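You operate a simulated robot arm through the tools that you are given. There is no shell and no other tool.

The job below is to be done with a simulated robot arm. You get a single attempt, and the scene is never put back.

## Task
Fit a spare roller in the empty slot, lock the steel bar and test-run at speed 4.
Fine: fit it with the power off; the lamp must go green; power off at the end.

It is judged by the outcome, as a careful person would: the job done as asked, and still so three seconds after it is handed in. It fails if anything else is knocked over, pushed out of place, dropped, spilled or broken.

## Robot
A 7-joint arm with a two-finger parallel gripper, fixed in place. Base frame: the origin is on the floor under the middle of its stand, x ahead of it, y to its left, z up. Lengths are in m, angles in degrees, forces in N, time in s.
It reaches about 0.966 m from its shoulder. Its first joint turns from -166.0 to 166.0 degrees. Payload 3.43 kg.
The tool frame sits at the grasp point between the pads (the TCP): z along the fingers, y along the line on which they close. The tips reach 0.03 m beyond it. The gripper opens to 0.094 m. The fingers are 0.028 m wide and 0.01 m thick; the gripper's body (0.05 by 0.096 m) begins 0.055 m behind the TCP.
Orientation is told as [roll, pitch, yaw] about the base's x, y, z axes, in that order, counted from this pose: with the fingers straight down and closing along the base's y, the tool's x points along the base's -x, its y along +y and its z along -z.

## Interface
- The arm moves only by the tool play_rows. Its argument "motion" is text: rows parted by semicolons, each of 7 numbers parted by spaces: the shift along the tool's x, y, z in m, then the turn, a rotation vector about the tool's x, y, z in degrees, then the opening, from 0 (shut) to 1 (fully open). In form: dx dy dz wx wy wz hand; .... A call has 1 to 20 rows; each row shifts and turns the commanded pose from where the row before left it, along the tool's axes as they then stand. A row lasts 0.2 s, in which the tool goes at most 0.05 m and 8.6 degrees; a call with a longer step from one row to the next is refused whole, and so is a gripper value outside its range. A pose out of reach is approached as far as the arm can. The call stops where the force on the tool passes 90 N (or 10 N more than at its start, if that is more) or the arm is blocked; 0.2 s more then pass. The fingers move at their own pace (about 0.045 m/s each) and stop on an object; they squeeze with about 29 N. The grip force told is the motor's: it shows also when the fingers shut on nothing. Time passes only in rows, and 0.2 s behind the last, so rows that do not move let the fingers close. It gives the time, the measured TCP pose, the force on the tool (base axes), the opening and the grip force at its end, in the units of the frame above (readings bear some noise), with the torque about the TCP (base axes, N m) and any sound that the robot's microphone picked up.
- Cameras (640 x 400 px; columns grow to the right, rows downward): "scene" is fixed at [0.05, -0.5005, 1.6331]; the picture's right is [-0.06, -1.00, 0.00], its down [-0.63, 0.04, -0.78] and it looks along [0.78, -0.05, -0.63] (base axes); focal length 372 px, centre (320, 200). "wrist" rides on the gripper at [0.076, 0.014, -0.103] in the tool frame; the picture's right is [-0.18, 0.98, 0.00], its down [-0.75, -0.14, -0.64] and it looks along [-0.63, -0.12, 0.77] (tool axes); focal length 243 px, centre (320, 200). There is no depth. A picture from a camera that has moved, and an enlarged one, comes with that camera's place and axes in the base frame and with its lens.
- grab_frame(camera): a new picture of that camera. No time passes.
- move_column(by): slides the trunk up (or, below 0, down) by that many m; the arm rides with it, the base frame stays. It gives what a move gives, with no picture.
- enlarge(camera, box): a new picture of the part [left, top, right, bottom] of that camera's present view, enlarged. No time passes.
- job_done(): hands the job in; it is judged then, once.

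Places have to be worked out from the pictures, the camera data and where the tool is seen. Open the gripper and draw the arm clear of the work before you hand the job in, unless the task says otherwise.

The tools are called after "Request:" by a JSON object that holds its "api" and its "payload". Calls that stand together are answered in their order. play_rows: Moves the arm, as the interface text tells. Its arguments: {"type":"object","properties":{"motion":{"type":"string"}},"required":["motion"]} The other tools are called the same way: move_column (by) moves the trunk up or down; grab_frame (camera) takes a picture; enlarge (camera, box) takes an enlarged picture of a part of a camera's view; job_done () hands the job in.

At the start:

```text
clock: 0.0
tool_pos: [0.5995, -0.3499, 1.2613]
tcp_rot: [0.0, 0.1, 0.0]
ft_force: [-0.9, -0.4, -0.4]
torque: [0.01, -0.05, -0.01]
grip_width: 0.0943
finger_force: 0.0
trunk travel left (down, up): [-0.35, 0.14]
```

scene: 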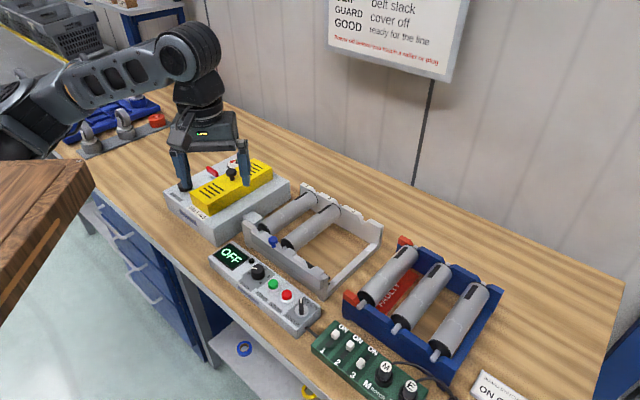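
wrist: 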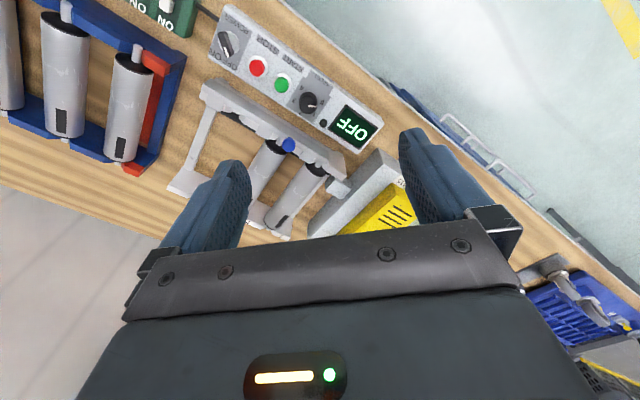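

I start by looking closely at the scene, before moving anything.

Request:
{"api": "enlarge", "payload": {"camera": "scene", "box": [200, 170, 400, 295]}}

Request:
{"api": "enlarge", "payload": {"camera": "scene", "box": [300, 220, 540, 370]}}

Request:
{"api": "enlarge", "payload": {"camera": "scene", "box": [300, 300, 460, 400]}}

Request:
{"api": "enlarge", "payload": {"camera": "scene", "box": [200, 230, 340, 340]}}

Request:
{"api": "enlarge", "payload": {"camera": "scene", "box": [150, 110, 310, 230]}}

Request:
{"api": "enlarge", "payload": {"camera": "scene", "box": [320, 0, 480, 90]}}

Request:
{"api": "enlarge", "payload": {"camera": "scene", "box": [440, 330, 560, 400]}}

```text
3.20 times, centred on (300, 232) of scene
camera zoom: at [0.05, -0.5005, 1.6331], right [-0.06, -1.0, 0.0], down [-0.63, 0.04, -0.78], along [0.78, -0.05, -0.63], focal length 1190 px, centre (384, 96)
```

zoom: 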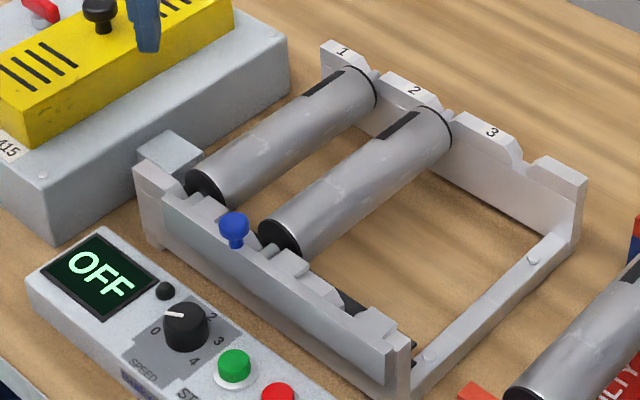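

```text
2.67 times, centred on (420, 295) of scene
camera zoom: at [0.05, -0.5005, 1.6331], right [-0.06, -1.0, 0.0], down [-0.63, 0.04, -0.78], along [0.78, -0.05, -0.63], focal length 992 px, centre (53, -53)
```

zoom: 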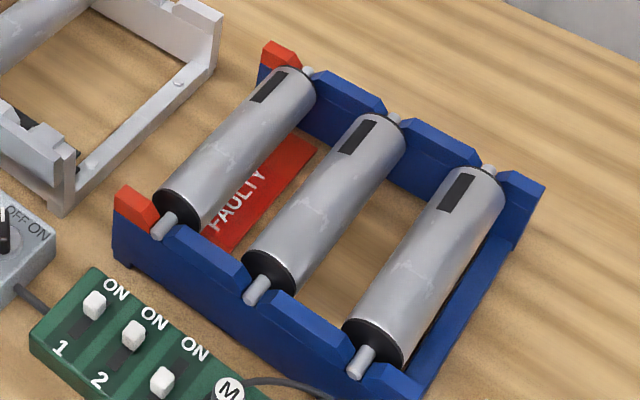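

```text
4.00 times, centred on (380, 350) of scene
camera zoom: at [0.05, -0.5005, 1.6331], right [-0.06, -1.0, 0.0], down [-0.63, 0.04, -0.78], along [0.78, -0.05, -0.63], focal length 1487 px, centre (80, -400)
```

zoom: 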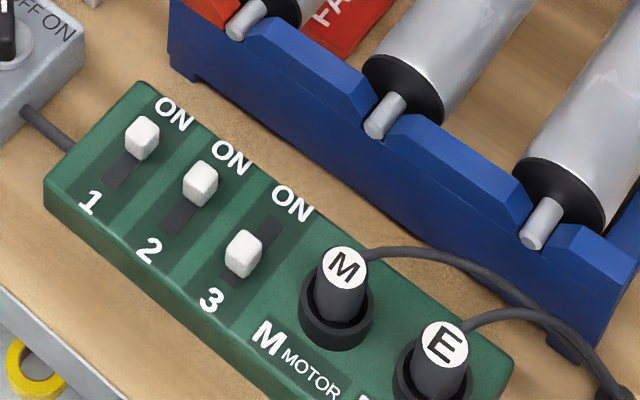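

```text
3.64 times, centred on (270, 285) of scene
camera zoom: at [0.05, -0.5005, 1.6331], right [-0.06, -1.0, 0.0], down [-0.63, 0.04, -0.78], along [0.78, -0.05, -0.63], focal length 1352 px, centre (502, -109)
```

zoom: 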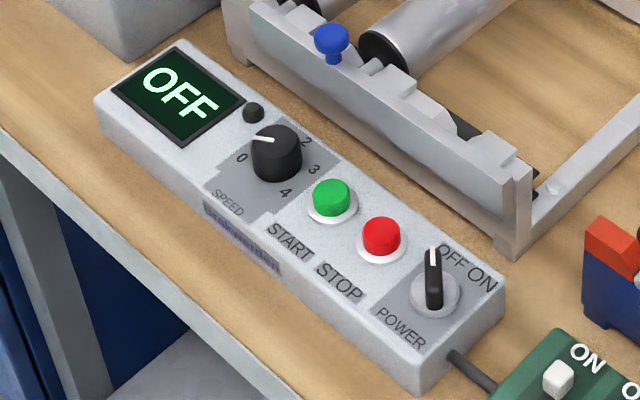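

```text
3.33 times, centred on (230, 170) of scene
camera zoom: at [0.05, -0.5005, 1.6331], right [-0.06, -1.0, 0.0], down [-0.63, 0.04, -0.78], along [0.78, -0.05, -0.63], focal length 1239 px, centre (620, 300)
```

zoom: 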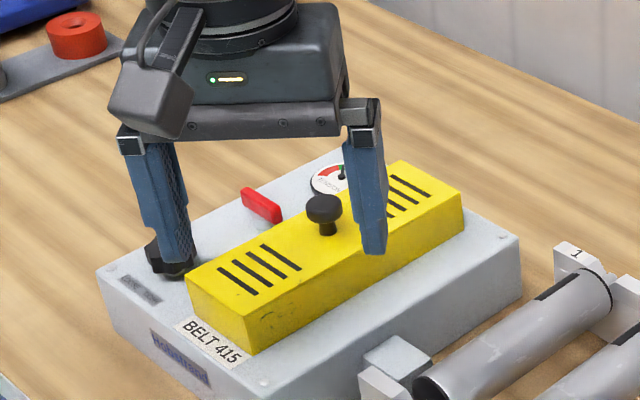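

```text
4.00 times, centred on (400, 45) of scene
camera zoom: at [0.05, -0.5005, 1.6331], right [-0.06, -1.0, 0.0], down [-0.63, 0.04, -0.78], along [0.78, -0.05, -0.63], focal length 1487 px, centre (0, 820)
```

zoom: 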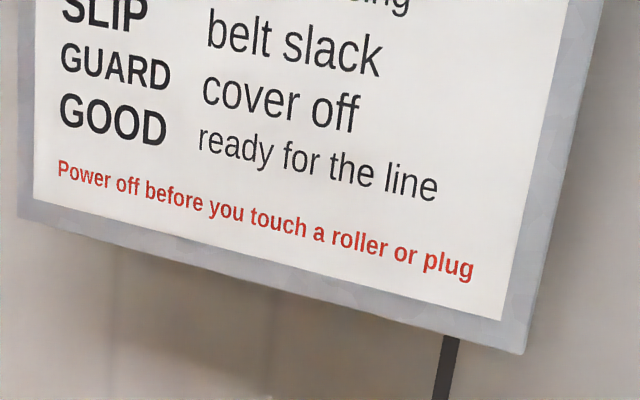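

```text
5.33 times, centred on (500, 365) of scene
camera zoom: at [0.05, -0.5005, 1.6331], right [-0.06, -1.0, 0.0], down [-0.63, 0.04, -0.78], along [0.78, -0.05, -0.63], focal length 1983 px, centre (-640, -680)
```

zoom: 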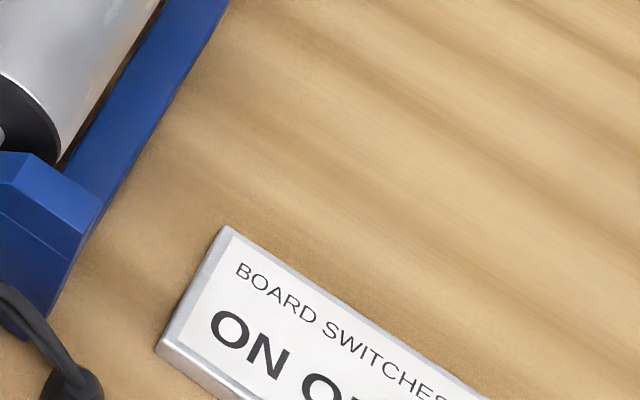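

The frame's slot 3 is empty, the power knob is at OFF and board switch 3 looks off. The stock tray has one faulty position. I move the arm up, back and to the right to read the card and see the board from the wrist.

Request:
{"api": "play_rows", "payload": {"motion": "0.025 -0.042 0 0 0 0 1;0.025 -0.042 0 0 0 0 1;0.025 -0.042 0 0 0 0 1;0.025 -0.042 0 0 0 0 1;0.025 -0.042 0 0 0 0 1;0.025 -0.042 0 0 0 0 1;0.025 -0.042 0 0 0 0 1"}}

Request:
{"api": "grab_frame", "payload": {"camera": "wrist"}}

Request:
{"api": "grab_frame", "payload": {"camera": "scene"}}

```text
clock: 1.6
tool_pos: [0.4294, -0.644, 1.2621]
tcp_rot: [0.0, 0.0, 0.0]
ft_force: [0.9, -0.5, -0.4]
torque: [-0.05, 0.08, 0.0]
grip_width: 0.094
finger_force: 0.0
trunk travel left (down, up): [-0.35, 0.14]
```

```text
taken
camera wrist: at [0.3538, -0.6308, 1.3664], right [0.18, 0.98, 0.0], down [0.75, -0.14, 0.64], along [0.63, -0.12, -0.77], focal length 243 px, centre (320, 200)
```

wrist: 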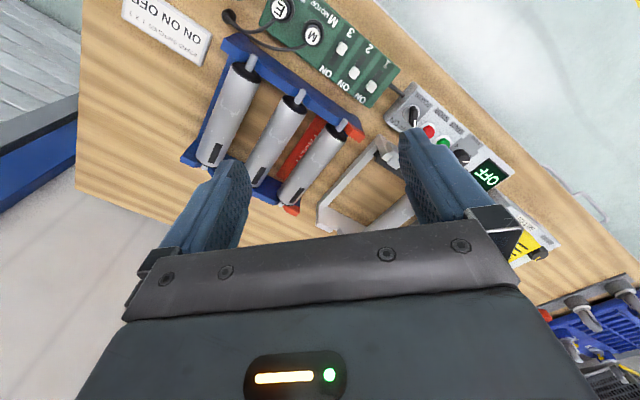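

```text
taken
```

scene: 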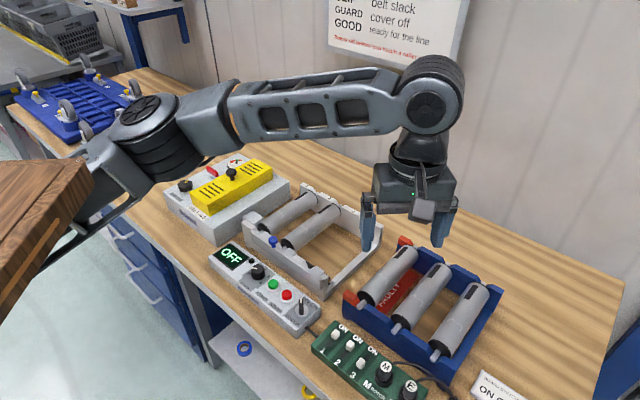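

The card and board are now in the wrist view. I enlarge the card, board, control box, and machine.

Request:
{"api": "enlarge", "payload": {"camera": "wrist", "box": [110, 0, 220, 70]}}

Request:
{"api": "enlarge", "payload": {"camera": "wrist", "box": [240, 0, 400, 110]}}

Request:
{"api": "enlarge", "payload": {"camera": "wrist", "box": [180, 40, 380, 220]}}

Request:
{"api": "enlarge", "payload": {"camera": "wrist", "box": [370, 70, 530, 200]}}

Request:
{"api": "enlarge", "payload": {"camera": "scene", "box": [160, 140, 300, 240]}}

Request:
{"api": "enlarge", "payload": {"camera": "scene", "box": [240, 170, 390, 310]}}

```text
5.71 times, centred on (165, 35) of wrist
camera zoom: at [0.3538, -0.6308, 1.3664], right [0.18, 0.98, 0.0], down [0.75, -0.14, 0.64], along [0.63, -0.12, -0.77], focal length 1386 px, centre (1206, 1143)
```

zoom: 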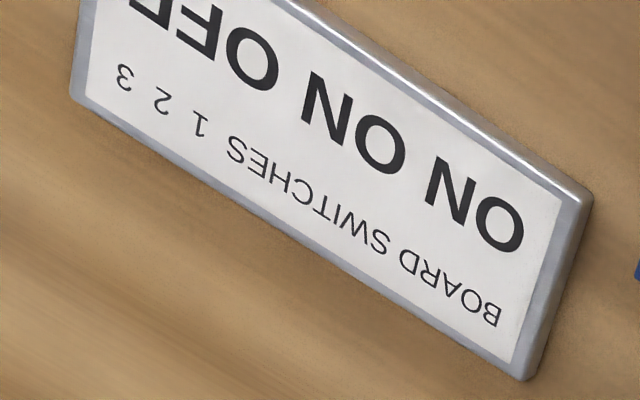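

```text
3.64 times, centred on (320, 55) of wrist
camera zoom: at [0.3538, -0.6308, 1.3664], right [0.18, 0.98, 0.0], down [0.75, -0.14, 0.64], along [0.63, -0.12, -0.77], focal length 882 px, centre (320, 727)
```

zoom: 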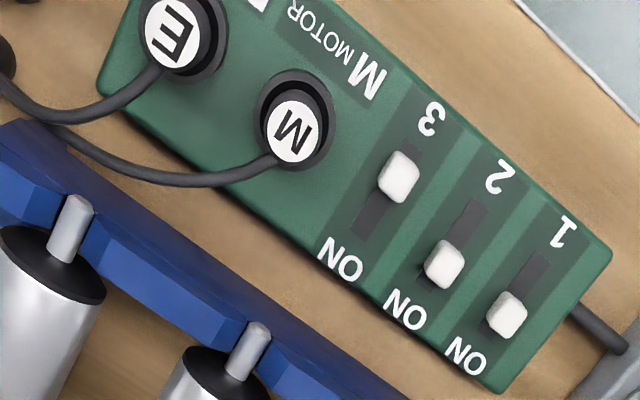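

```text
2.22 times, centred on (280, 130) of wrist
camera zoom: at [0.3538, -0.6308, 1.3664], right [0.18, 0.98, 0.0], down [0.75, -0.14, 0.64], along [0.63, -0.12, -0.77], focal length 539 px, centre (409, 356)
```

zoom: 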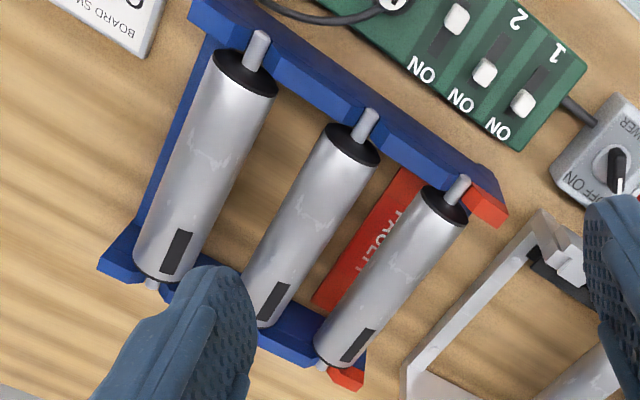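

```text
3.08 times, centred on (450, 135) of wrist
camera zoom: at [0.3538, -0.6308, 1.3664], right [0.18, 0.98, 0.0], down [0.75, -0.14, 0.64], along [0.63, -0.12, -0.77], focal length 746 px, centre (-80, 400)
```

zoom: 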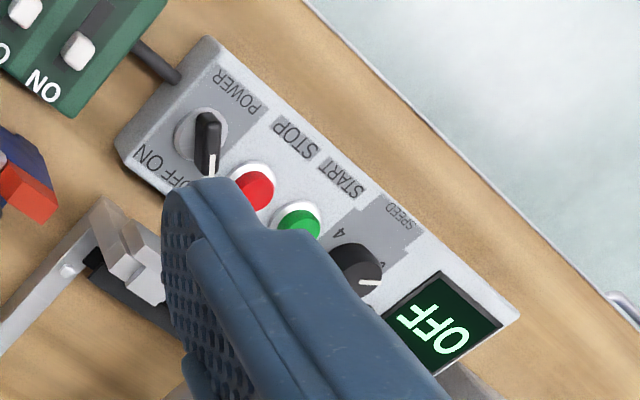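

```text
4.00 times, centred on (230, 190) of scene
camera zoom: at [0.05, -0.5005, 1.6331], right [-0.06, -1.0, 0.0], down [-0.63, 0.04, -0.78], along [0.78, -0.05, -0.63], focal length 1487 px, centre (680, 240)
```

zoom: 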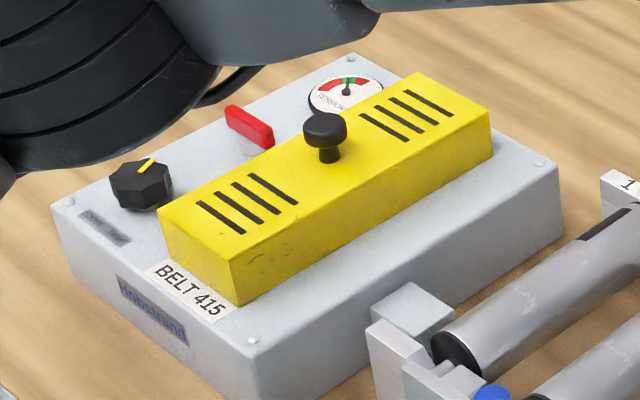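

```text
2.86 times, centred on (315, 240) of scene
camera zoom: at [0.05, -0.5005, 1.6331], right [-0.06, -1.0, 0.0], down [-0.63, 0.04, -0.78], along [0.78, -0.05, -0.63], focal length 1062 px, centre (334, 86)
```

zoom: 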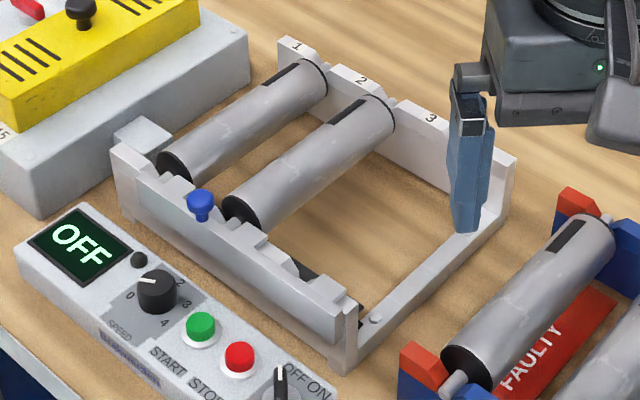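

The card says switches 1-2-3 = ON ON OFF, which matches the board already. I now tilt the tool up to read the wall sign.

Request:
{"api": "play_rows", "payload": {"motion": "0 0 0 0 -8.5 0 1;0 0 0 0 -8.5 0 1;0 0 0 0 -8.5 0 1;0 0 0 0 -8.5 0 1;0 0 0 0 -8.5 0 1;0 0 0 0 -8.5 0 1;0 0 0 0 -8.5 0 1"}}

Request:
{"api": "grab_frame", "payload": {"camera": "wrist"}}

Request:
{"api": "grab_frame", "payload": {"camera": "scene"}}

```text
clock: 3.4
tool_pos: [0.4536, -0.6384, 1.2568]
tcp_rot: [0.9, -59.4, 1.6]
ft_force: [-0.6, -0.5, 0.3]
torque: [0.03, 0.01, 0.0]
grip_width: 0.0941
finger_force: 0.1
trunk travel left (down, up): [-0.35, 0.14]
stopped in row 7: the arm was blocked; the commanded pose is now the measured one
```

```text
taken
camera wrist: at [0.3271, -0.6307, 1.2442], right [0.05, 0.98, 0.17], down [-0.16, -0.16, 0.97], along [0.99, -0.08, 0.15], focal length 243 px, centre (320, 200)
```

wrist: 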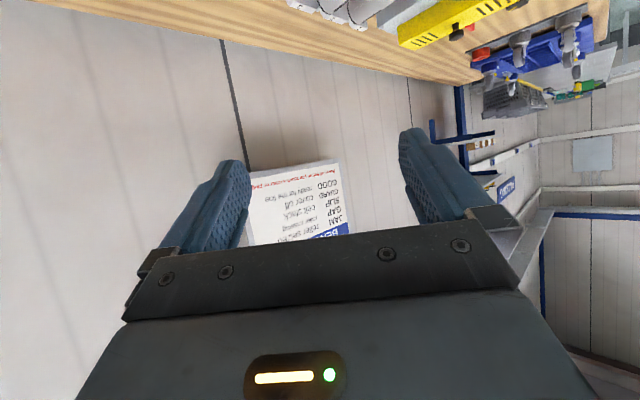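

```text
taken
```

scene: 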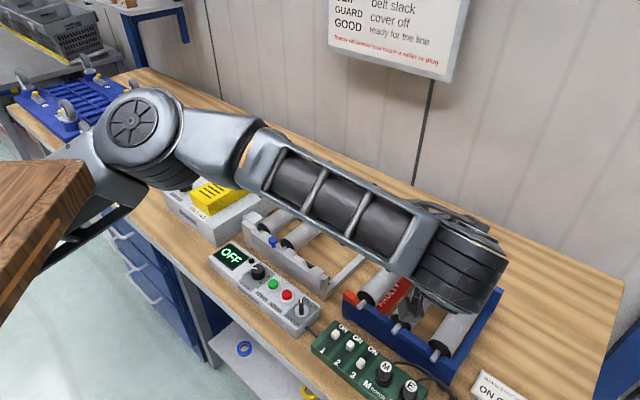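

The sign is visible between the fingers. I enlarge it.

Request:
{"api": "enlarge", "payload": {"camera": "wrist", "box": [240, 155, 360, 245]}}

Request:
{"api": "enlarge", "payload": {"camera": "wrist", "box": [260, 180, 350, 236]}}

```text
4.44 times, centred on (300, 200) of wrist
camera zoom: at [0.3271, -0.6307, 1.2442], right [0.05, 0.98, 0.17], down [-0.16, -0.16, 0.97], along [0.99, -0.08, 0.15], focal length 1078 px, centre (409, 200)
```

zoom: 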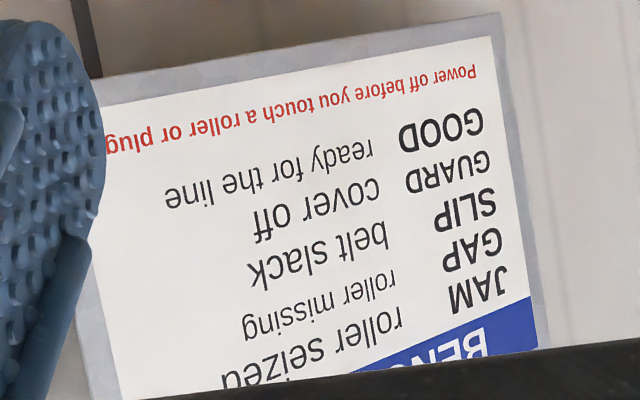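

```text
7.11 times, centred on (305, 208) of wrist
camera zoom: at [0.3271, -0.6307, 1.2442], right [0.05, 0.98, 0.17], down [-0.16, -0.16, 0.97], along [0.99, -0.08, 0.15], focal length 1725 px, centre (427, 143)
```

zoom: 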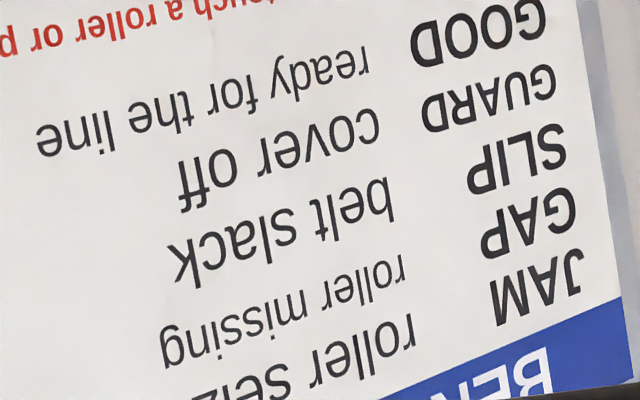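

The sign reads JAM=roller seized, GAP=roller missing, SLIP=belt slack, GUARD=cover off, GOOD=ready. I turn the tool back down to survey the frame and tray from above.

Request:
{"api": "play_rows", "payload": {"motion": "0 0 0 0 8.5 0 1;0 0 0 0 8.5 0 1;0 0 0 0 8.5 0 1;0 0 0 0 8.5 0 1;0 0 0 0 8.5 0 1;0 0 0 0 8.5 0 1;0 0 0 0 8.4 0 1"}}

```text
clock: 5.0
tool_pos: [0.4521, -0.6381, 1.2579]
tcp_rot: [0.4, 0.1, 2.4]
ft_force: [0.4, 0.2, -0.6]
torque: [-0.01, 0.0, 0.0]
grip_width: 0.094
finger_force: 0.0
trunk travel left (down, up): [-0.35, 0.14]
```

I straighten the yaw and move to view the frame from nearer, between the fingers.

Request:
{"api": "play_rows", "payload": {"motion": "0 0 0 0.4 0 2.4 1;-0.0156 0.0356 0.0116 0 0 0 1;-0.0156 0.0356 0.0116 0 0 0 1;-0.0156 0.0356 0.0116 0 0 0 1;-0.0156 0.0356 0.0116 0 0 0 1;-0.0156 0.0356 0.0116 0 0 0 1"}}

Request:
{"api": "grab_frame", "payload": {"camera": "wrist"}}

```text
clock: 6.4
tool_pos: [0.5301, -0.4635, 1.2022]
tcp_rot: [0.1, 0.1, -0.2]
ft_force: [0.0, -0.2, 0.1]
torque: [0.06, -0.03, -0.04]
grip_width: 0.0938
finger_force: 0.0
trunk travel left (down, up): [-0.35, 0.14]
```

```text
taken
camera wrist: at [0.4541, -0.4498, 1.3041], right [0.19, 0.98, 0.0], down [0.75, -0.14, 0.64], along [0.63, -0.12, -0.77], focal length 243 px, centre (320, 200)
```

wrist: 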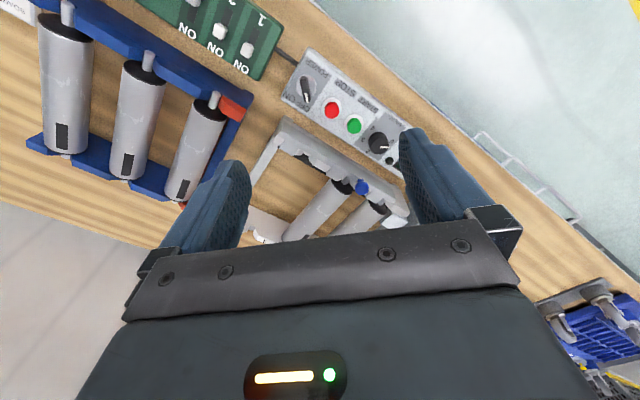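

Request:
{"api": "enlarge", "payload": {"camera": "wrist", "box": [240, 110, 420, 245]}}

Request:
{"api": "enlarge", "payload": {"camera": "wrist", "box": [270, 40, 410, 175]}}

Request:
{"api": "enlarge", "payload": {"camera": "scene", "box": [240, 180, 400, 300]}}

```text
2.96 times, centred on (330, 178) of wrist
camera zoom: at [0.4541, -0.4498, 1.3041], right [0.19, 0.98, 0.0], down [0.75, -0.14, 0.64], along [0.63, -0.12, -0.77], focal length 719 px, centre (290, 267)
```

zoom: 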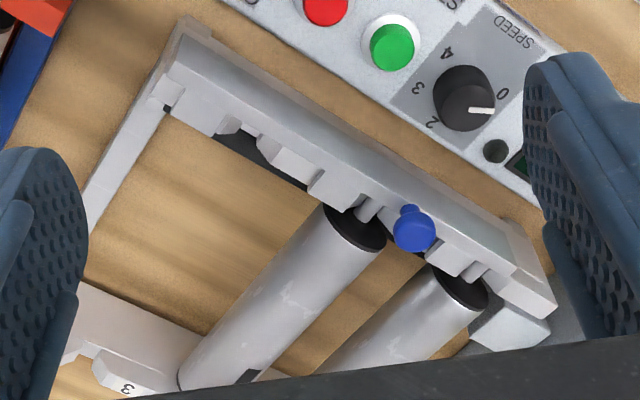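

```text
2.96 times, centred on (340, 108) of wrist
camera zoom: at [0.4541, -0.4498, 1.3041], right [0.19, 0.98, 0.0], down [0.75, -0.14, 0.64], along [0.63, -0.12, -0.77], focal length 719 px, centre (261, 474)
```

zoom: 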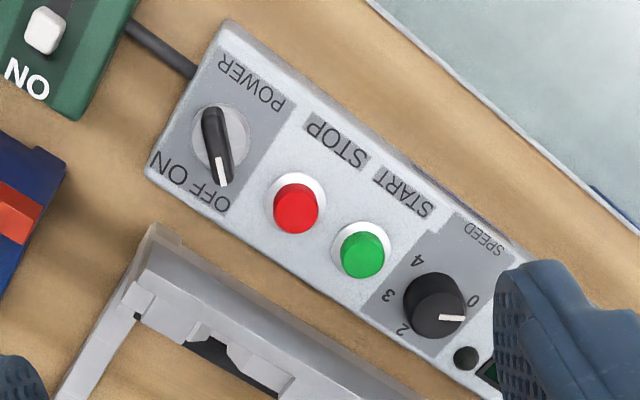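

```text
3.33 times, centred on (320, 240) of scene
camera zoom: at [0.05, -0.5005, 1.6331], right [-0.06, -1.0, 0.0], down [-0.63, 0.04, -0.78], along [0.78, -0.05, -0.63], focal length 1239 px, centre (320, 67)
```

zoom: 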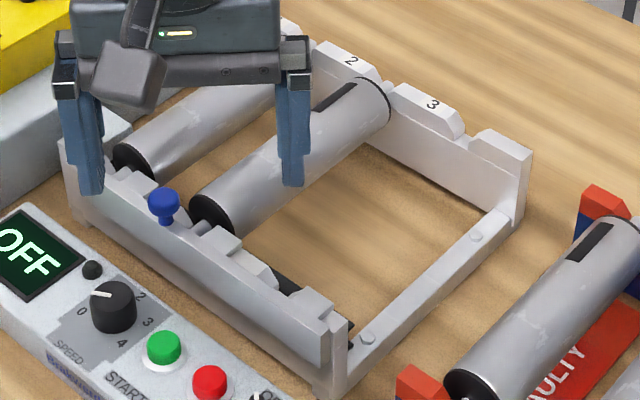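

I zoom deeper into the near end of the frame, to see how the bar with the blue knob works.

Request:
{"api": "enlarge", "payload": {"camera": "wrist", "box": [280, 130, 360, 185]}}

Request:
{"api": "enlarge", "payload": {"camera": "wrist", "box": [335, 165, 415, 220]}}

Request:
{"api": "enlarge", "payload": {"camera": "scene", "box": [270, 235, 340, 295]}}

Request:
{"api": "enlarge", "payload": {"camera": "scene", "box": [240, 200, 310, 260]}}

Request:
{"api": "enlarge", "payload": {"camera": "scene", "box": [300, 180, 400, 250]}}

```text
7.27 times, centred on (320, 158) of wrist
camera zoom: at [0.4541, -0.4498, 1.3041], right [0.19, 0.98, 0.0], down [0.75, -0.14, 0.64], along [0.63, -0.12, -0.77], focal length 1764 px, centre (320, 509)
```

zoom: 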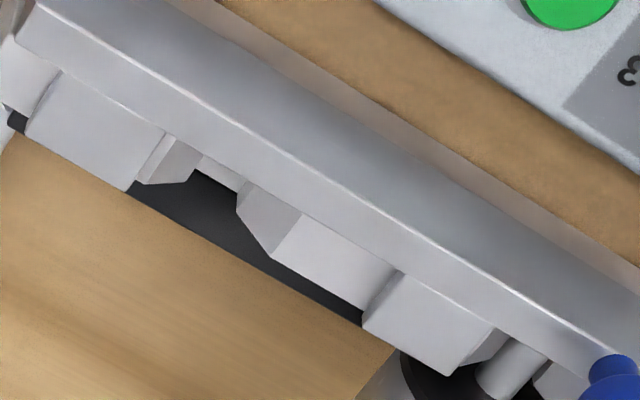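

```text
7.27 times, centred on (375, 192) of wrist
camera zoom: at [0.4541, -0.4498, 1.3041], right [0.19, 0.98, 0.0], down [0.75, -0.14, 0.64], along [0.63, -0.12, -0.77], focal length 1764 px, centre (-80, 254)
```

zoom: 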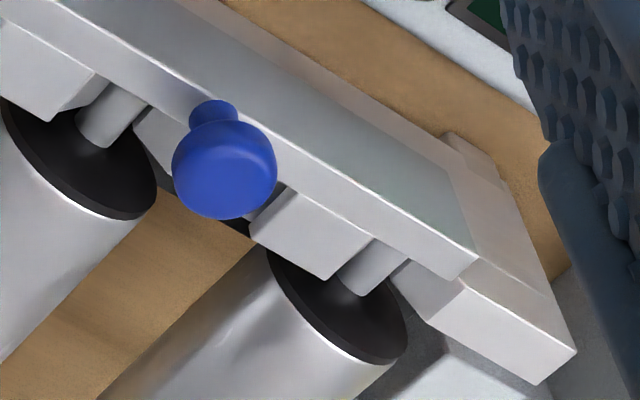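

```text
6.67 times, centred on (305, 265) of scene
camera zoom: at [0.05, -0.5005, 1.6331], right [-0.06, -1.0, 0.0], down [-0.63, 0.04, -0.78], along [0.78, -0.05, -0.63], focal length 2479 px, centre (420, -233)
```

zoom: 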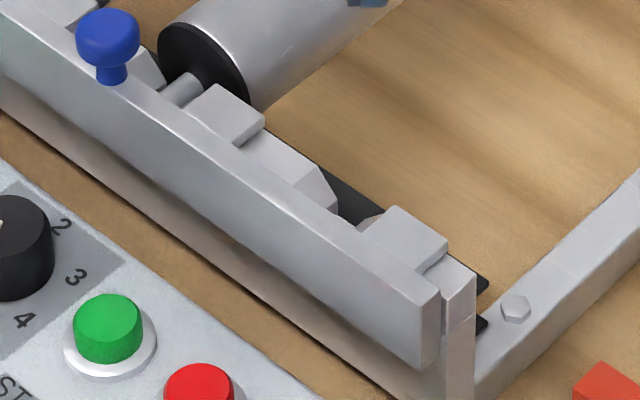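

```text
6.67 times, centred on (275, 230) of scene
camera zoom: at [0.05, -0.5005, 1.6331], right [-0.06, -1.0, 0.0], down [-0.63, 0.04, -0.78], along [0.78, -0.05, -0.63], focal length 2479 px, centre (620, 0)
```

zoom: 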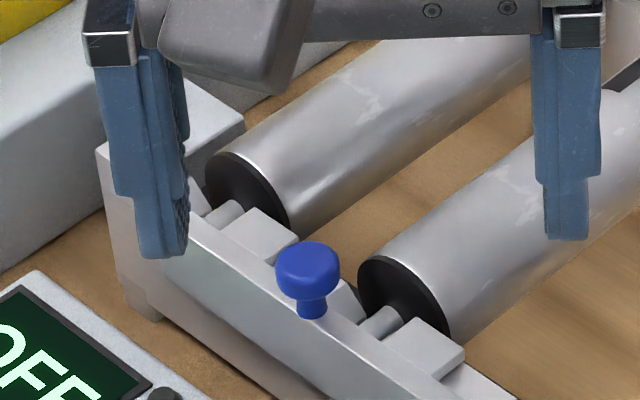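

```text
5.71 times, centred on (350, 215) of scene
camera zoom: at [0.05, -0.5005, 1.6331], right [-0.06, -1.0, 0.0], down [-0.63, 0.04, -0.78], along [0.78, -0.05, -0.63], focal length 2125 px, centre (149, 114)
```

zoom: 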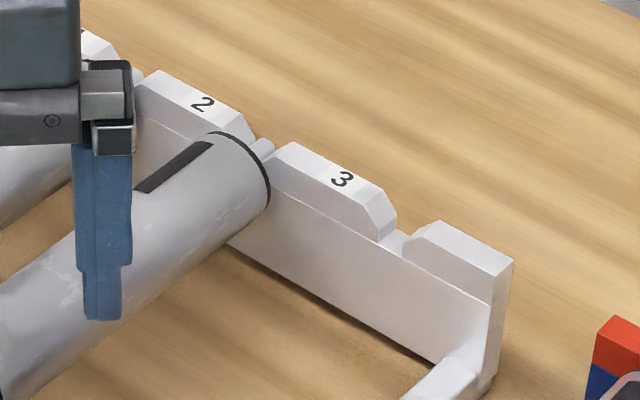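

Everything on the bench seems turned about -40° in yaw; the bar seems to slide towards slot 1 to cover the shafts. I yaw the tool -40° to line up with the rollers and move over the near side of the tray for a measured view.

Request:
{"api": "play_rows", "payload": {"motion": "0 0 0 0 0 8 1;0 0 0 0 0 8 1;0 0 0 0 0 8 1;0 0 0 0 0 8 1;0 0 0 0 0 8 1;-0.0117 -0.0389 0 0 0 0 1;-0.0117 -0.0389 0 0 0 0 1;-0.0117 -0.0389 0 0 0 0 1;-0.0117 -0.0389 0 0 0 0 1;-0.0117 -0.0389 0 0 0 0 1;0 0 0 0 0 0 1"}}

Request:
{"api": "grab_frame", "payload": {"camera": "wrist"}}

Request:
{"api": "grab_frame", "payload": {"camera": "scene"}}

```text
clock: 8.8
tool_pos: [0.449, -0.6461, 1.1996]
tcp_rot: [0.0, -0.1, -40.1]
ft_force: [-0.3, -0.4, -0.1]
torque: [0.01, 0.0, 0.0]
grip_width: 0.094
finger_force: 0.0
trunk travel left (down, up): [-0.35, 0.14]
```

```text
taken
camera wrist: at [0.4004, -0.5868, 1.302], right [0.77, 0.63, 0.0], down [0.48, -0.59, 0.64], along [0.41, -0.5, -0.77], focal length 243 px, centre (320, 200)
```

wrist: 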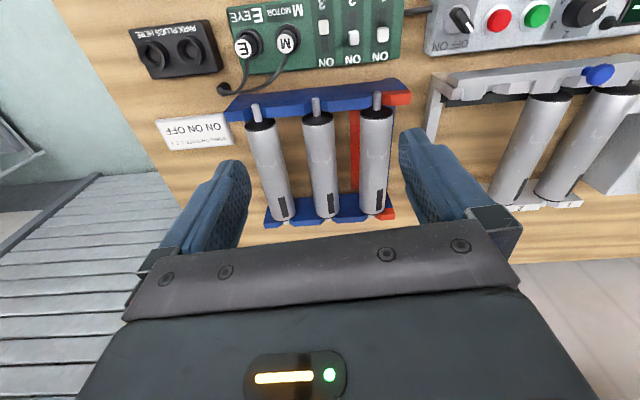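

```text
taken
```

scene: 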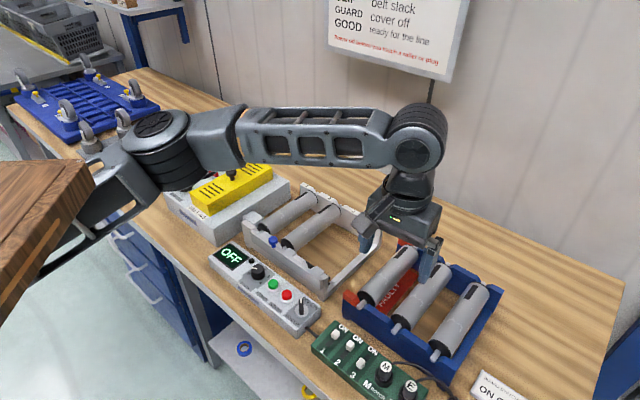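

A well-aligned view. I zoom in on the tray, frame and other items for measuring.

Request:
{"api": "enlarge", "payload": {"camera": "wrist", "box": [220, 75, 420, 230]}}

Request:
{"api": "enlarge", "payload": {"camera": "wrist", "box": [410, 40, 640, 220]}}

Request:
{"api": "enlarge", "payload": {"camera": "wrist", "box": [120, 0, 420, 100]}}

Request:
{"api": "enlarge", "payload": {"camera": "scene", "box": [330, 230, 510, 370]}}

```text
2.58 times, centred on (320, 152) of wrist
camera zoom: at [0.4004, -0.5868, 1.302], right [0.77, 0.63, 0.0], down [0.48, -0.59, 0.64], along [0.41, -0.5, -0.77], focal length 626 px, centre (320, 323)
```

zoom: 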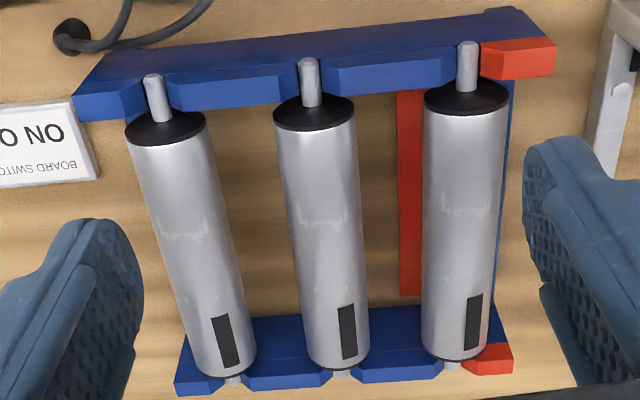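

```text
2.22 times, centred on (525, 130) of wrist
camera zoom: at [0.4004, -0.5868, 1.302], right [0.77, 0.63, 0.0], down [0.48, -0.59, 0.64], along [0.41, -0.5, -0.77], focal length 539 px, centre (-136, 356)
```

zoom: 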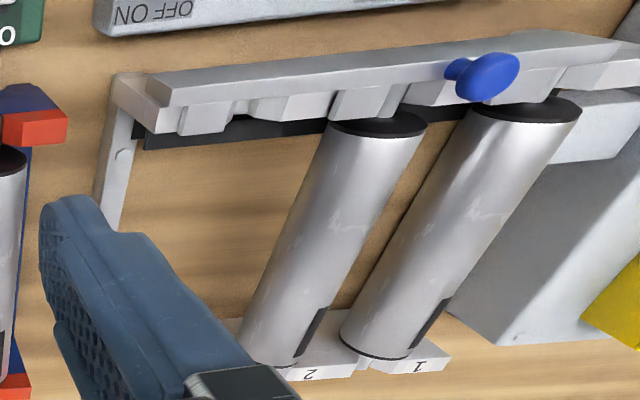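

```text
2.13 times, centred on (270, 50) of wrist
camera zoom: at [0.4004, -0.5868, 1.302], right [0.77, 0.63, 0.0], down [0.48, -0.59, 0.64], along [0.41, -0.5, -0.77], focal length 518 px, centre (427, 520)
```

zoom: 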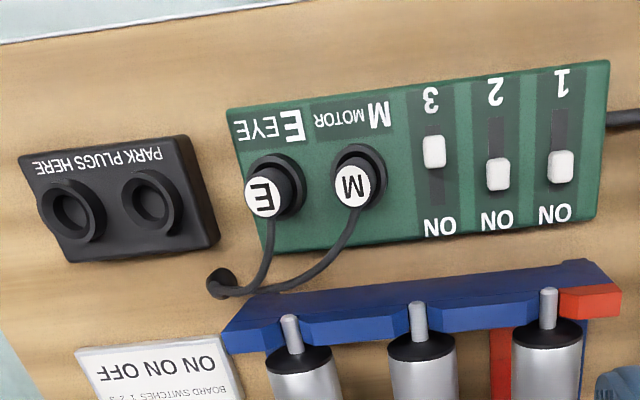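

```text
2.86 times, centred on (420, 300) of scene
camera zoom: at [0.05, -0.5005, 1.6331], right [-0.06, -1.0, 0.0], down [-0.63, 0.04, -0.78], along [0.78, -0.05, -0.63], focal length 1062 px, centre (34, -86)
```

zoom: 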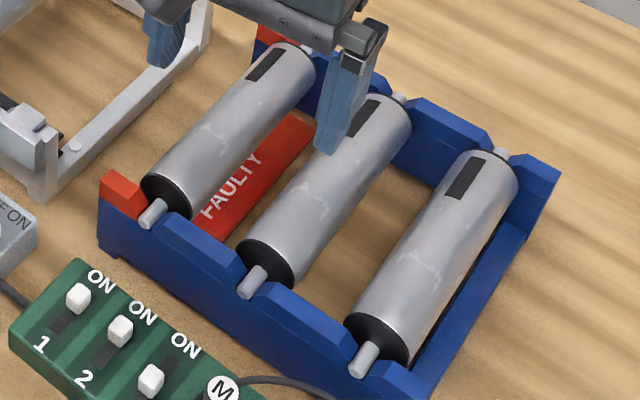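

Triangulating: tray rollers lie at yaw ≈-45°, axis z≈0.941, spacing ≈0.089; middle spare's centre ≈(0.553,-0.765). Frame slot 3 centre ≈(0.744,-0.597), axis z≈0.926. I check reach by hovering over slot 3 at yaw -45°.

Request:
{"api": "play_rows", "payload": {"motion": "0 0 0 0 0 4.9 1;-0.0249 0.0347 0 0 0 0 1;-0.0249 0.0347 0 0 0 0 1;-0.0249 0.0347 0 0 0 0 1;-0.0249 0.0347 0 0 0 0 1;-0.0249 0.0347 0 0 0 0 1;-0.0249 0.0347 0 0 0 0 1;-0.0249 0.0347 0 0 0 0 1;0 0 0 0 0 0 1"}}

Request:
{"api": "grab_frame", "payload": {"camera": "wrist"}}

Request:
{"api": "grab_frame", "payload": {"camera": "scene"}}

```text
clock: 10.8
tool_pos: [0.7454, -0.6013, 1.2027]
tcp_rot: [-0.1, 0.1, -45.1]
ft_force: [0.6, 0.1, 0.0]
torque: [0.02, -0.01, -0.02]
grip_width: 0.094
finger_force: 0.0
trunk travel left (down, up): [-0.35, 0.14]
```

```text
taken
camera wrist: at [0.703, -0.5369, 1.3051], right [0.83, 0.56, 0.0], down [0.43, -0.63, 0.64], along [0.36, -0.53, -0.77], focal length 243 px, centre (320, 200)
```

wrist: 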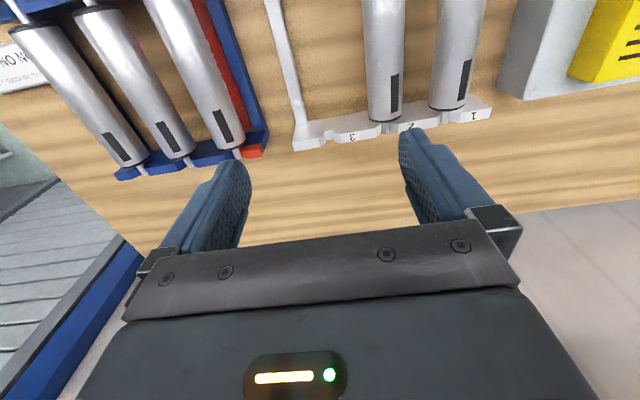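

```text
taken
```

scene: 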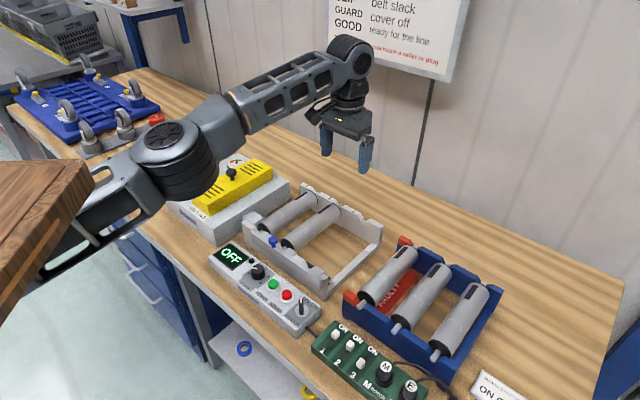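

The hover pose is reached with some reach to spare. I enlarge the frame's far plate and near bar in this view to pin down slot 3.

Request:
{"api": "enlarge", "payload": {"camera": "wrist", "box": [260, 0, 520, 165]}}

Request:
{"api": "enlarge", "payload": {"camera": "wrist", "box": [280, 90, 400, 165]}}

Request:
{"api": "enlarge", "payload": {"camera": "scene", "box": [240, 180, 400, 300]}}

Request:
{"api": "enlarge", "payload": {"camera": "scene", "box": [160, 130, 310, 240]}}

```text
2.42 times, centred on (390, 82) of wrist
camera zoom: at [0.703, -0.5369, 1.3051], right [0.83, 0.56, 0.0], down [0.43, -0.63, 0.64], along [0.36, -0.53, -0.77], focal length 588 px, centre (150, 485)
```

zoom: 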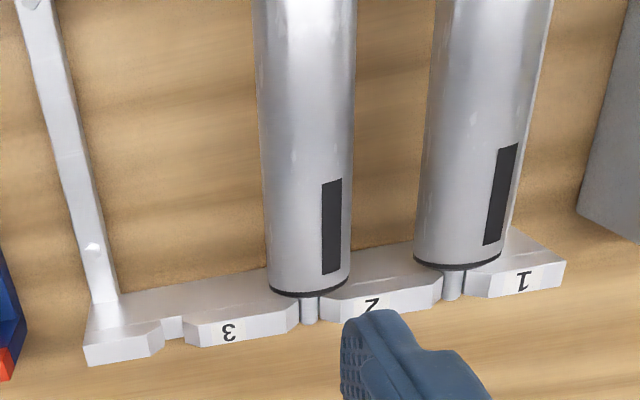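

```text
5.33 times, centred on (340, 128) of wrist
camera zoom: at [0.703, -0.5369, 1.3051], right [0.83, 0.56, 0.0], down [0.43, -0.63, 0.64], along [0.36, -0.53, -0.77], focal length 1294 px, centre (213, 587)
```

zoom: 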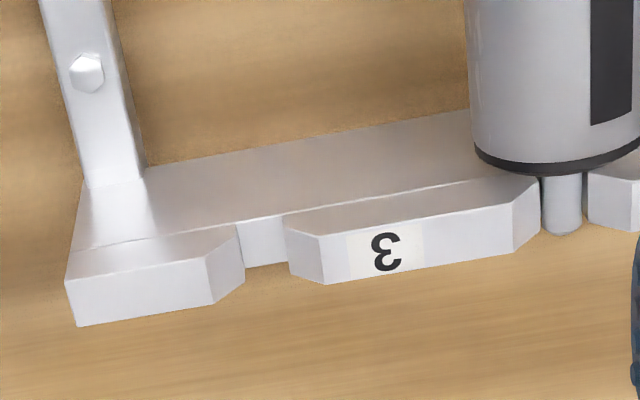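

```text
3.33 times, centred on (320, 240) of scene
camera zoom: at [0.05, -0.5005, 1.6331], right [-0.06, -1.0, 0.0], down [-0.63, 0.04, -0.78], along [0.78, -0.05, -0.63], focal length 1239 px, centre (320, 67)
```

zoom: 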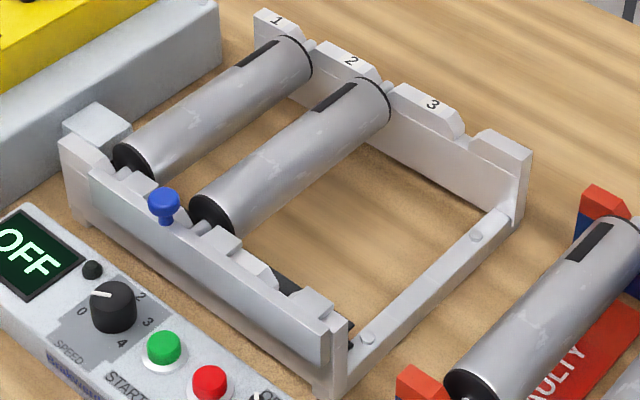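

```text
3.64 times, centred on (235, 185) of scene
camera zoom: at [0.05, -0.5005, 1.6331], right [-0.06, -1.0, 0.0], down [-0.63, 0.04, -0.78], along [0.78, -0.05, -0.63], focal length 1352 px, centre (629, 254)
```

zoom: 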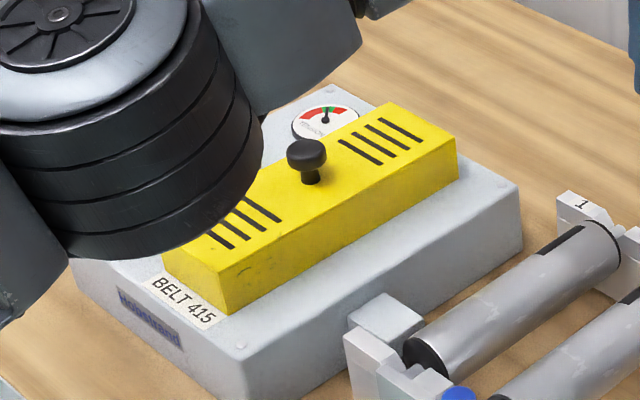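

Slot 3 sits at about u=(x+y)/√2≈0.102; the plates have chamfered notches. I go to hover over the middle spare roller (not the faulty one) at z≈1.10.

Request:
{"api": "play_rows", "payload": {"motion": "0.0034 -0.0421 0.0167 0 0 0 1;0.0034 -0.0421 0.0167 0 0 0 1;0.0034 -0.0421 0.0167 0 0 0 1;0.0034 -0.0421 0.0167 0 0 0 1;0.0034 -0.0421 0.0167 0 0 0 1;0.0034 -0.0421 0.0167 0 0 0 1;0 0 0 0 0 0 1"}}

Request:
{"api": "grab_frame", "payload": {"camera": "wrist"}}

Request:
{"api": "grab_frame", "payload": {"camera": "scene"}}

```text
clock: 12.4
tool_pos: [0.549, -0.7205, 1.1078]
tcp_rot: [0.0, 0.0, -45.1]
ft_force: [0.6, 0.2, 0.1]
torque: [-0.01, 0.01, -0.01]
grip_width: 0.0942
finger_force: 0.1
out of reach, approached as far as the arm can: row 3, 4, 5, 6
trunk travel left (down, up): [-0.35, 0.14]
```

```text
taken
camera wrist: at [0.5067, -0.6562, 1.2104], right [0.83, 0.56, 0.0], down [0.43, -0.63, 0.64], along [0.36, -0.53, -0.77], focal length 243 px, centre (320, 200)
```

wrist: 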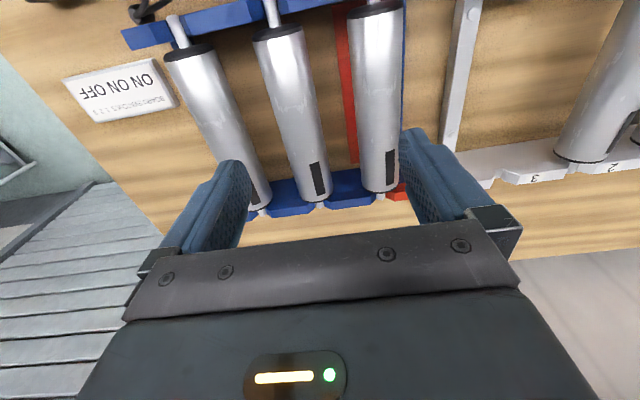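

```text
taken
```

scene: 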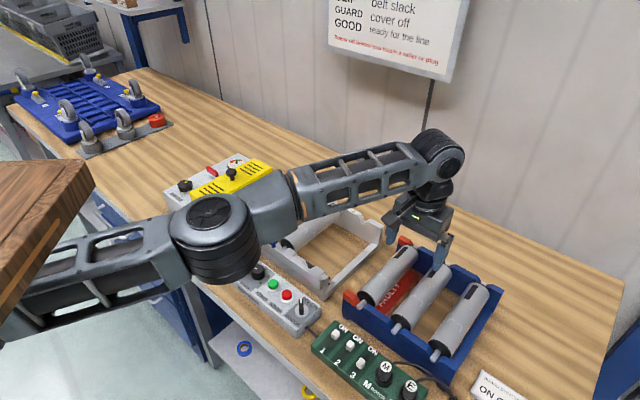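

At this height the pose is beyond reach, so the shoulder sits high; I'll raise the arm and then lower the trunk. First raise the TCP by 0.15.

Request:
{"api": "play_rows", "payload": {"motion": "0 0 -0.0375 0 0 0 1;0 0 -0.0375 0 0 0 1;0 0 -0.0375 0 0 0 1;0 0 -0.0375 0 0 0 1;0 0 0 0 0 0 1"}}

```text
clock: 13.6
tool_pos: [0.5416, -0.6894, 1.2561]
tcp_rot: [0.0, 0.0, -45.1]
ft_force: [0.1, 0.3, -0.3]
torque: [-0.01, 0.04, -0.02]
grip_width: 0.0941
finger_force: 0.0
out of reach, approached as far as the arm can: row 1, 2, 3, 4
trunk travel left (down, up): [-0.35, 0.14]
```

Request:
{"api": "grab_frame", "payload": {"camera": "scene"}}

Request:
{"api": "grab_frame", "payload": {"camera": "wrist"}}

```text
taken
```

scene: 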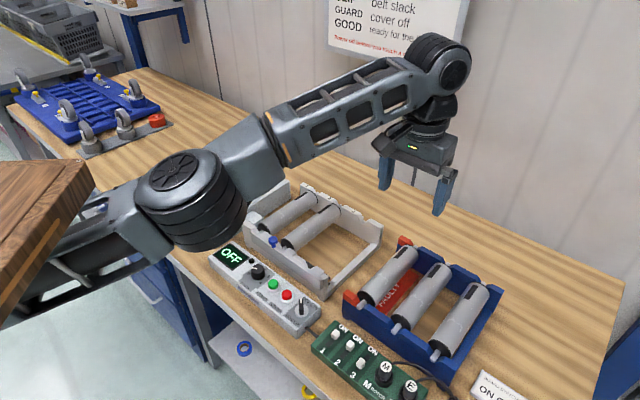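

```text
taken
camera wrist: at [0.4995, -0.6253, 1.3588], right [0.83, 0.56, 0.0], down [0.43, -0.63, 0.64], along [0.36, -0.53, -0.77], focal length 243 px, centre (320, 200)
```

wrist: 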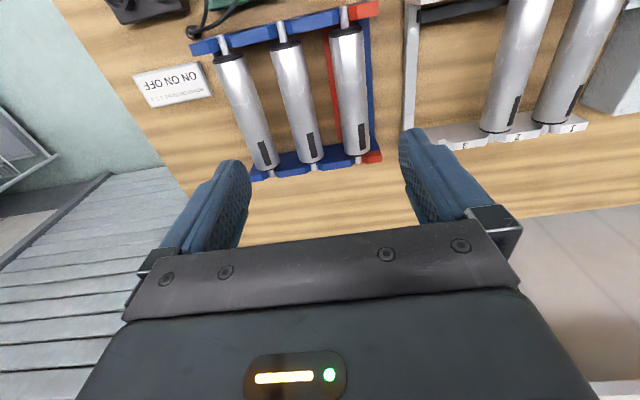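

The elbow seems to be around z≈1.35, well clear of the bench. I lower the trunk by 0.15, which takes the TCP to about z=1.10, still above everything.

Request:
{"api": "move_column", "payload": {"by": -0.15}}

Request:
{"api": "grab_frame", "payload": {"camera": "scene"}}

```text
clock: 15.3
tool_pos: [0.5419, -0.6887, 1.1069]
tcp_rot: [0.0, 0.0, -45.1]
ft_force: [0.2, -0.2, 0.3]
torque: [-0.02, 0.0, -0.02]
grip_width: 0.0936
finger_force: 0.0
trunk travel left (down, up): [-0.2, 0.29]
```

```text
taken
```

scene: 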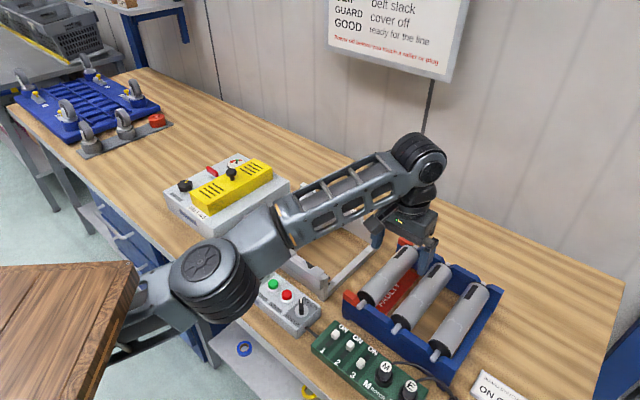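

The wooden block is the robot's own trunk top, moving with it. I send a still row to see where the commanded pose stands.

Request:
{"api": "play_rows", "payload": {"motion": "0 0 0 0 0 0 1;0 0 0 0 0 0 1"}}

```text
clock: 15.9
tool_pos: [0.5416, -0.689, 1.1056]
tcp_rot: [-0.1, 0.0, -45.1]
ft_force: [-0.8, 0.5, -0.6]
torque: [-0.01, 0.0, 0.02]
grip_width: 0.0942
finger_force: 0.1
trunk travel left (down, up): [-0.2, 0.29]
```

Request:
{"api": "play_rows", "payload": {"motion": "-0.0308 -0.0234 0 0 0 0 1;-0.0308 -0.0234 0 0 0 0 1;0 0 0 0 0 0 1"}}

Request:
{"api": "grab_frame", "payload": {"camera": "wrist"}}

Request:
{"api": "grab_frame", "payload": {"camera": "scene"}}

```text
clock: 16.8
tool_pos: [0.5407, -0.6913, 1.1049]
tcp_rot: [0.0, 0.0, -45.0]
ft_force: [-0.1, -0.2, 0.1]
torque: [-0.01, -0.03, 0.02]
grip_width: 0.0939
finger_force: 0.0
out of reach, approached as far as the arm can: row 1, 2
trunk travel left (down, up): [-0.2, 0.29]
```

```text
taken
camera wrist: at [0.4985, -0.6277, 1.2079], right [0.83, 0.56, 0.0], down [0.43, -0.63, 0.64], along [0.36, -0.53, -0.77], focal length 243 px, centre (320, 200)
```

wrist: 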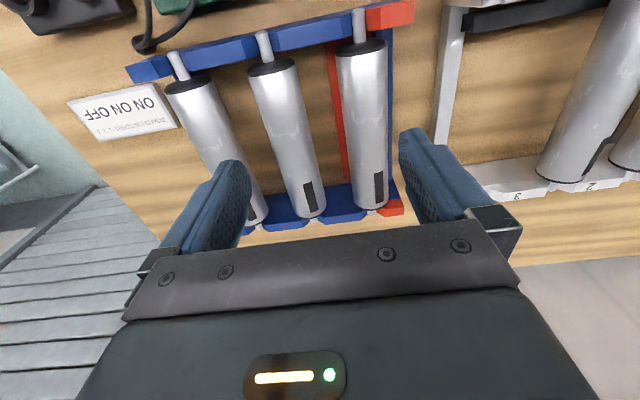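

```text
taken
```

scene: 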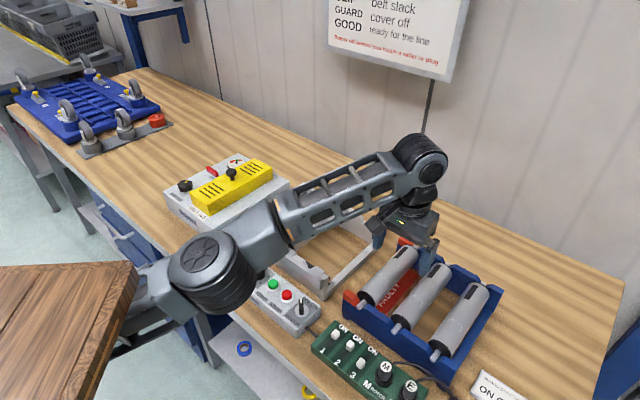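

The wooden block seems to be the deck of the stand with the arm coming from below it, so the shoulder is lower than I thought; lower TCP relative to the trunk gave more reach. I raise the trunk fully and then lower the arm.

Request:
{"api": "move_column", "payload": {"by": 0.15}}

Request:
{"api": "play_rows", "payload": {"motion": "0 0 0.0375 0 0 0 1;0 0 0.0375 0 0 0 1;0 0 0.0375 0 0 0 1;0 0 0.0375 0 0 0 1;0 0 0 0 0 0 1"}}

Request:
{"api": "grab_frame", "payload": {"camera": "scene"}}

```text
clock: 18.5
tool_pos: [0.5394, -0.6912, 1.2555]
tcp_rot: [0.0, -0.1, -45.0]
ft_force: [-0.3, -0.4, -0.2]
torque: [-0.01, 0.01, 0.0]
grip_width: 0.0942
finger_force: 0.1
trunk travel left (down, up): [-0.35, 0.14]
```

```text
clock: 19.7
tool_pos: [0.5524, -0.7155, 1.1085]
tcp_rot: [0.0, 0.2, -45.0]
ft_force: [-0.2, -0.3, 0.9]
torque: [0.01, -0.02, -0.01]
grip_width: 0.094
finger_force: 0.2
out of reach, approached as far as the arm can: row 1, 2, 3, 4
trunk travel left (down, up): [-0.35, 0.14]
```

```text
taken
```

scene: 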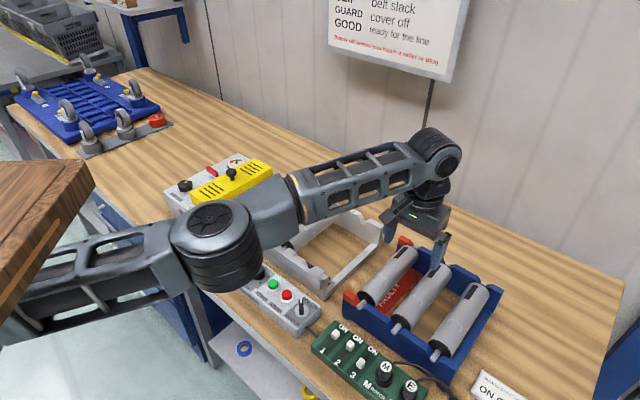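

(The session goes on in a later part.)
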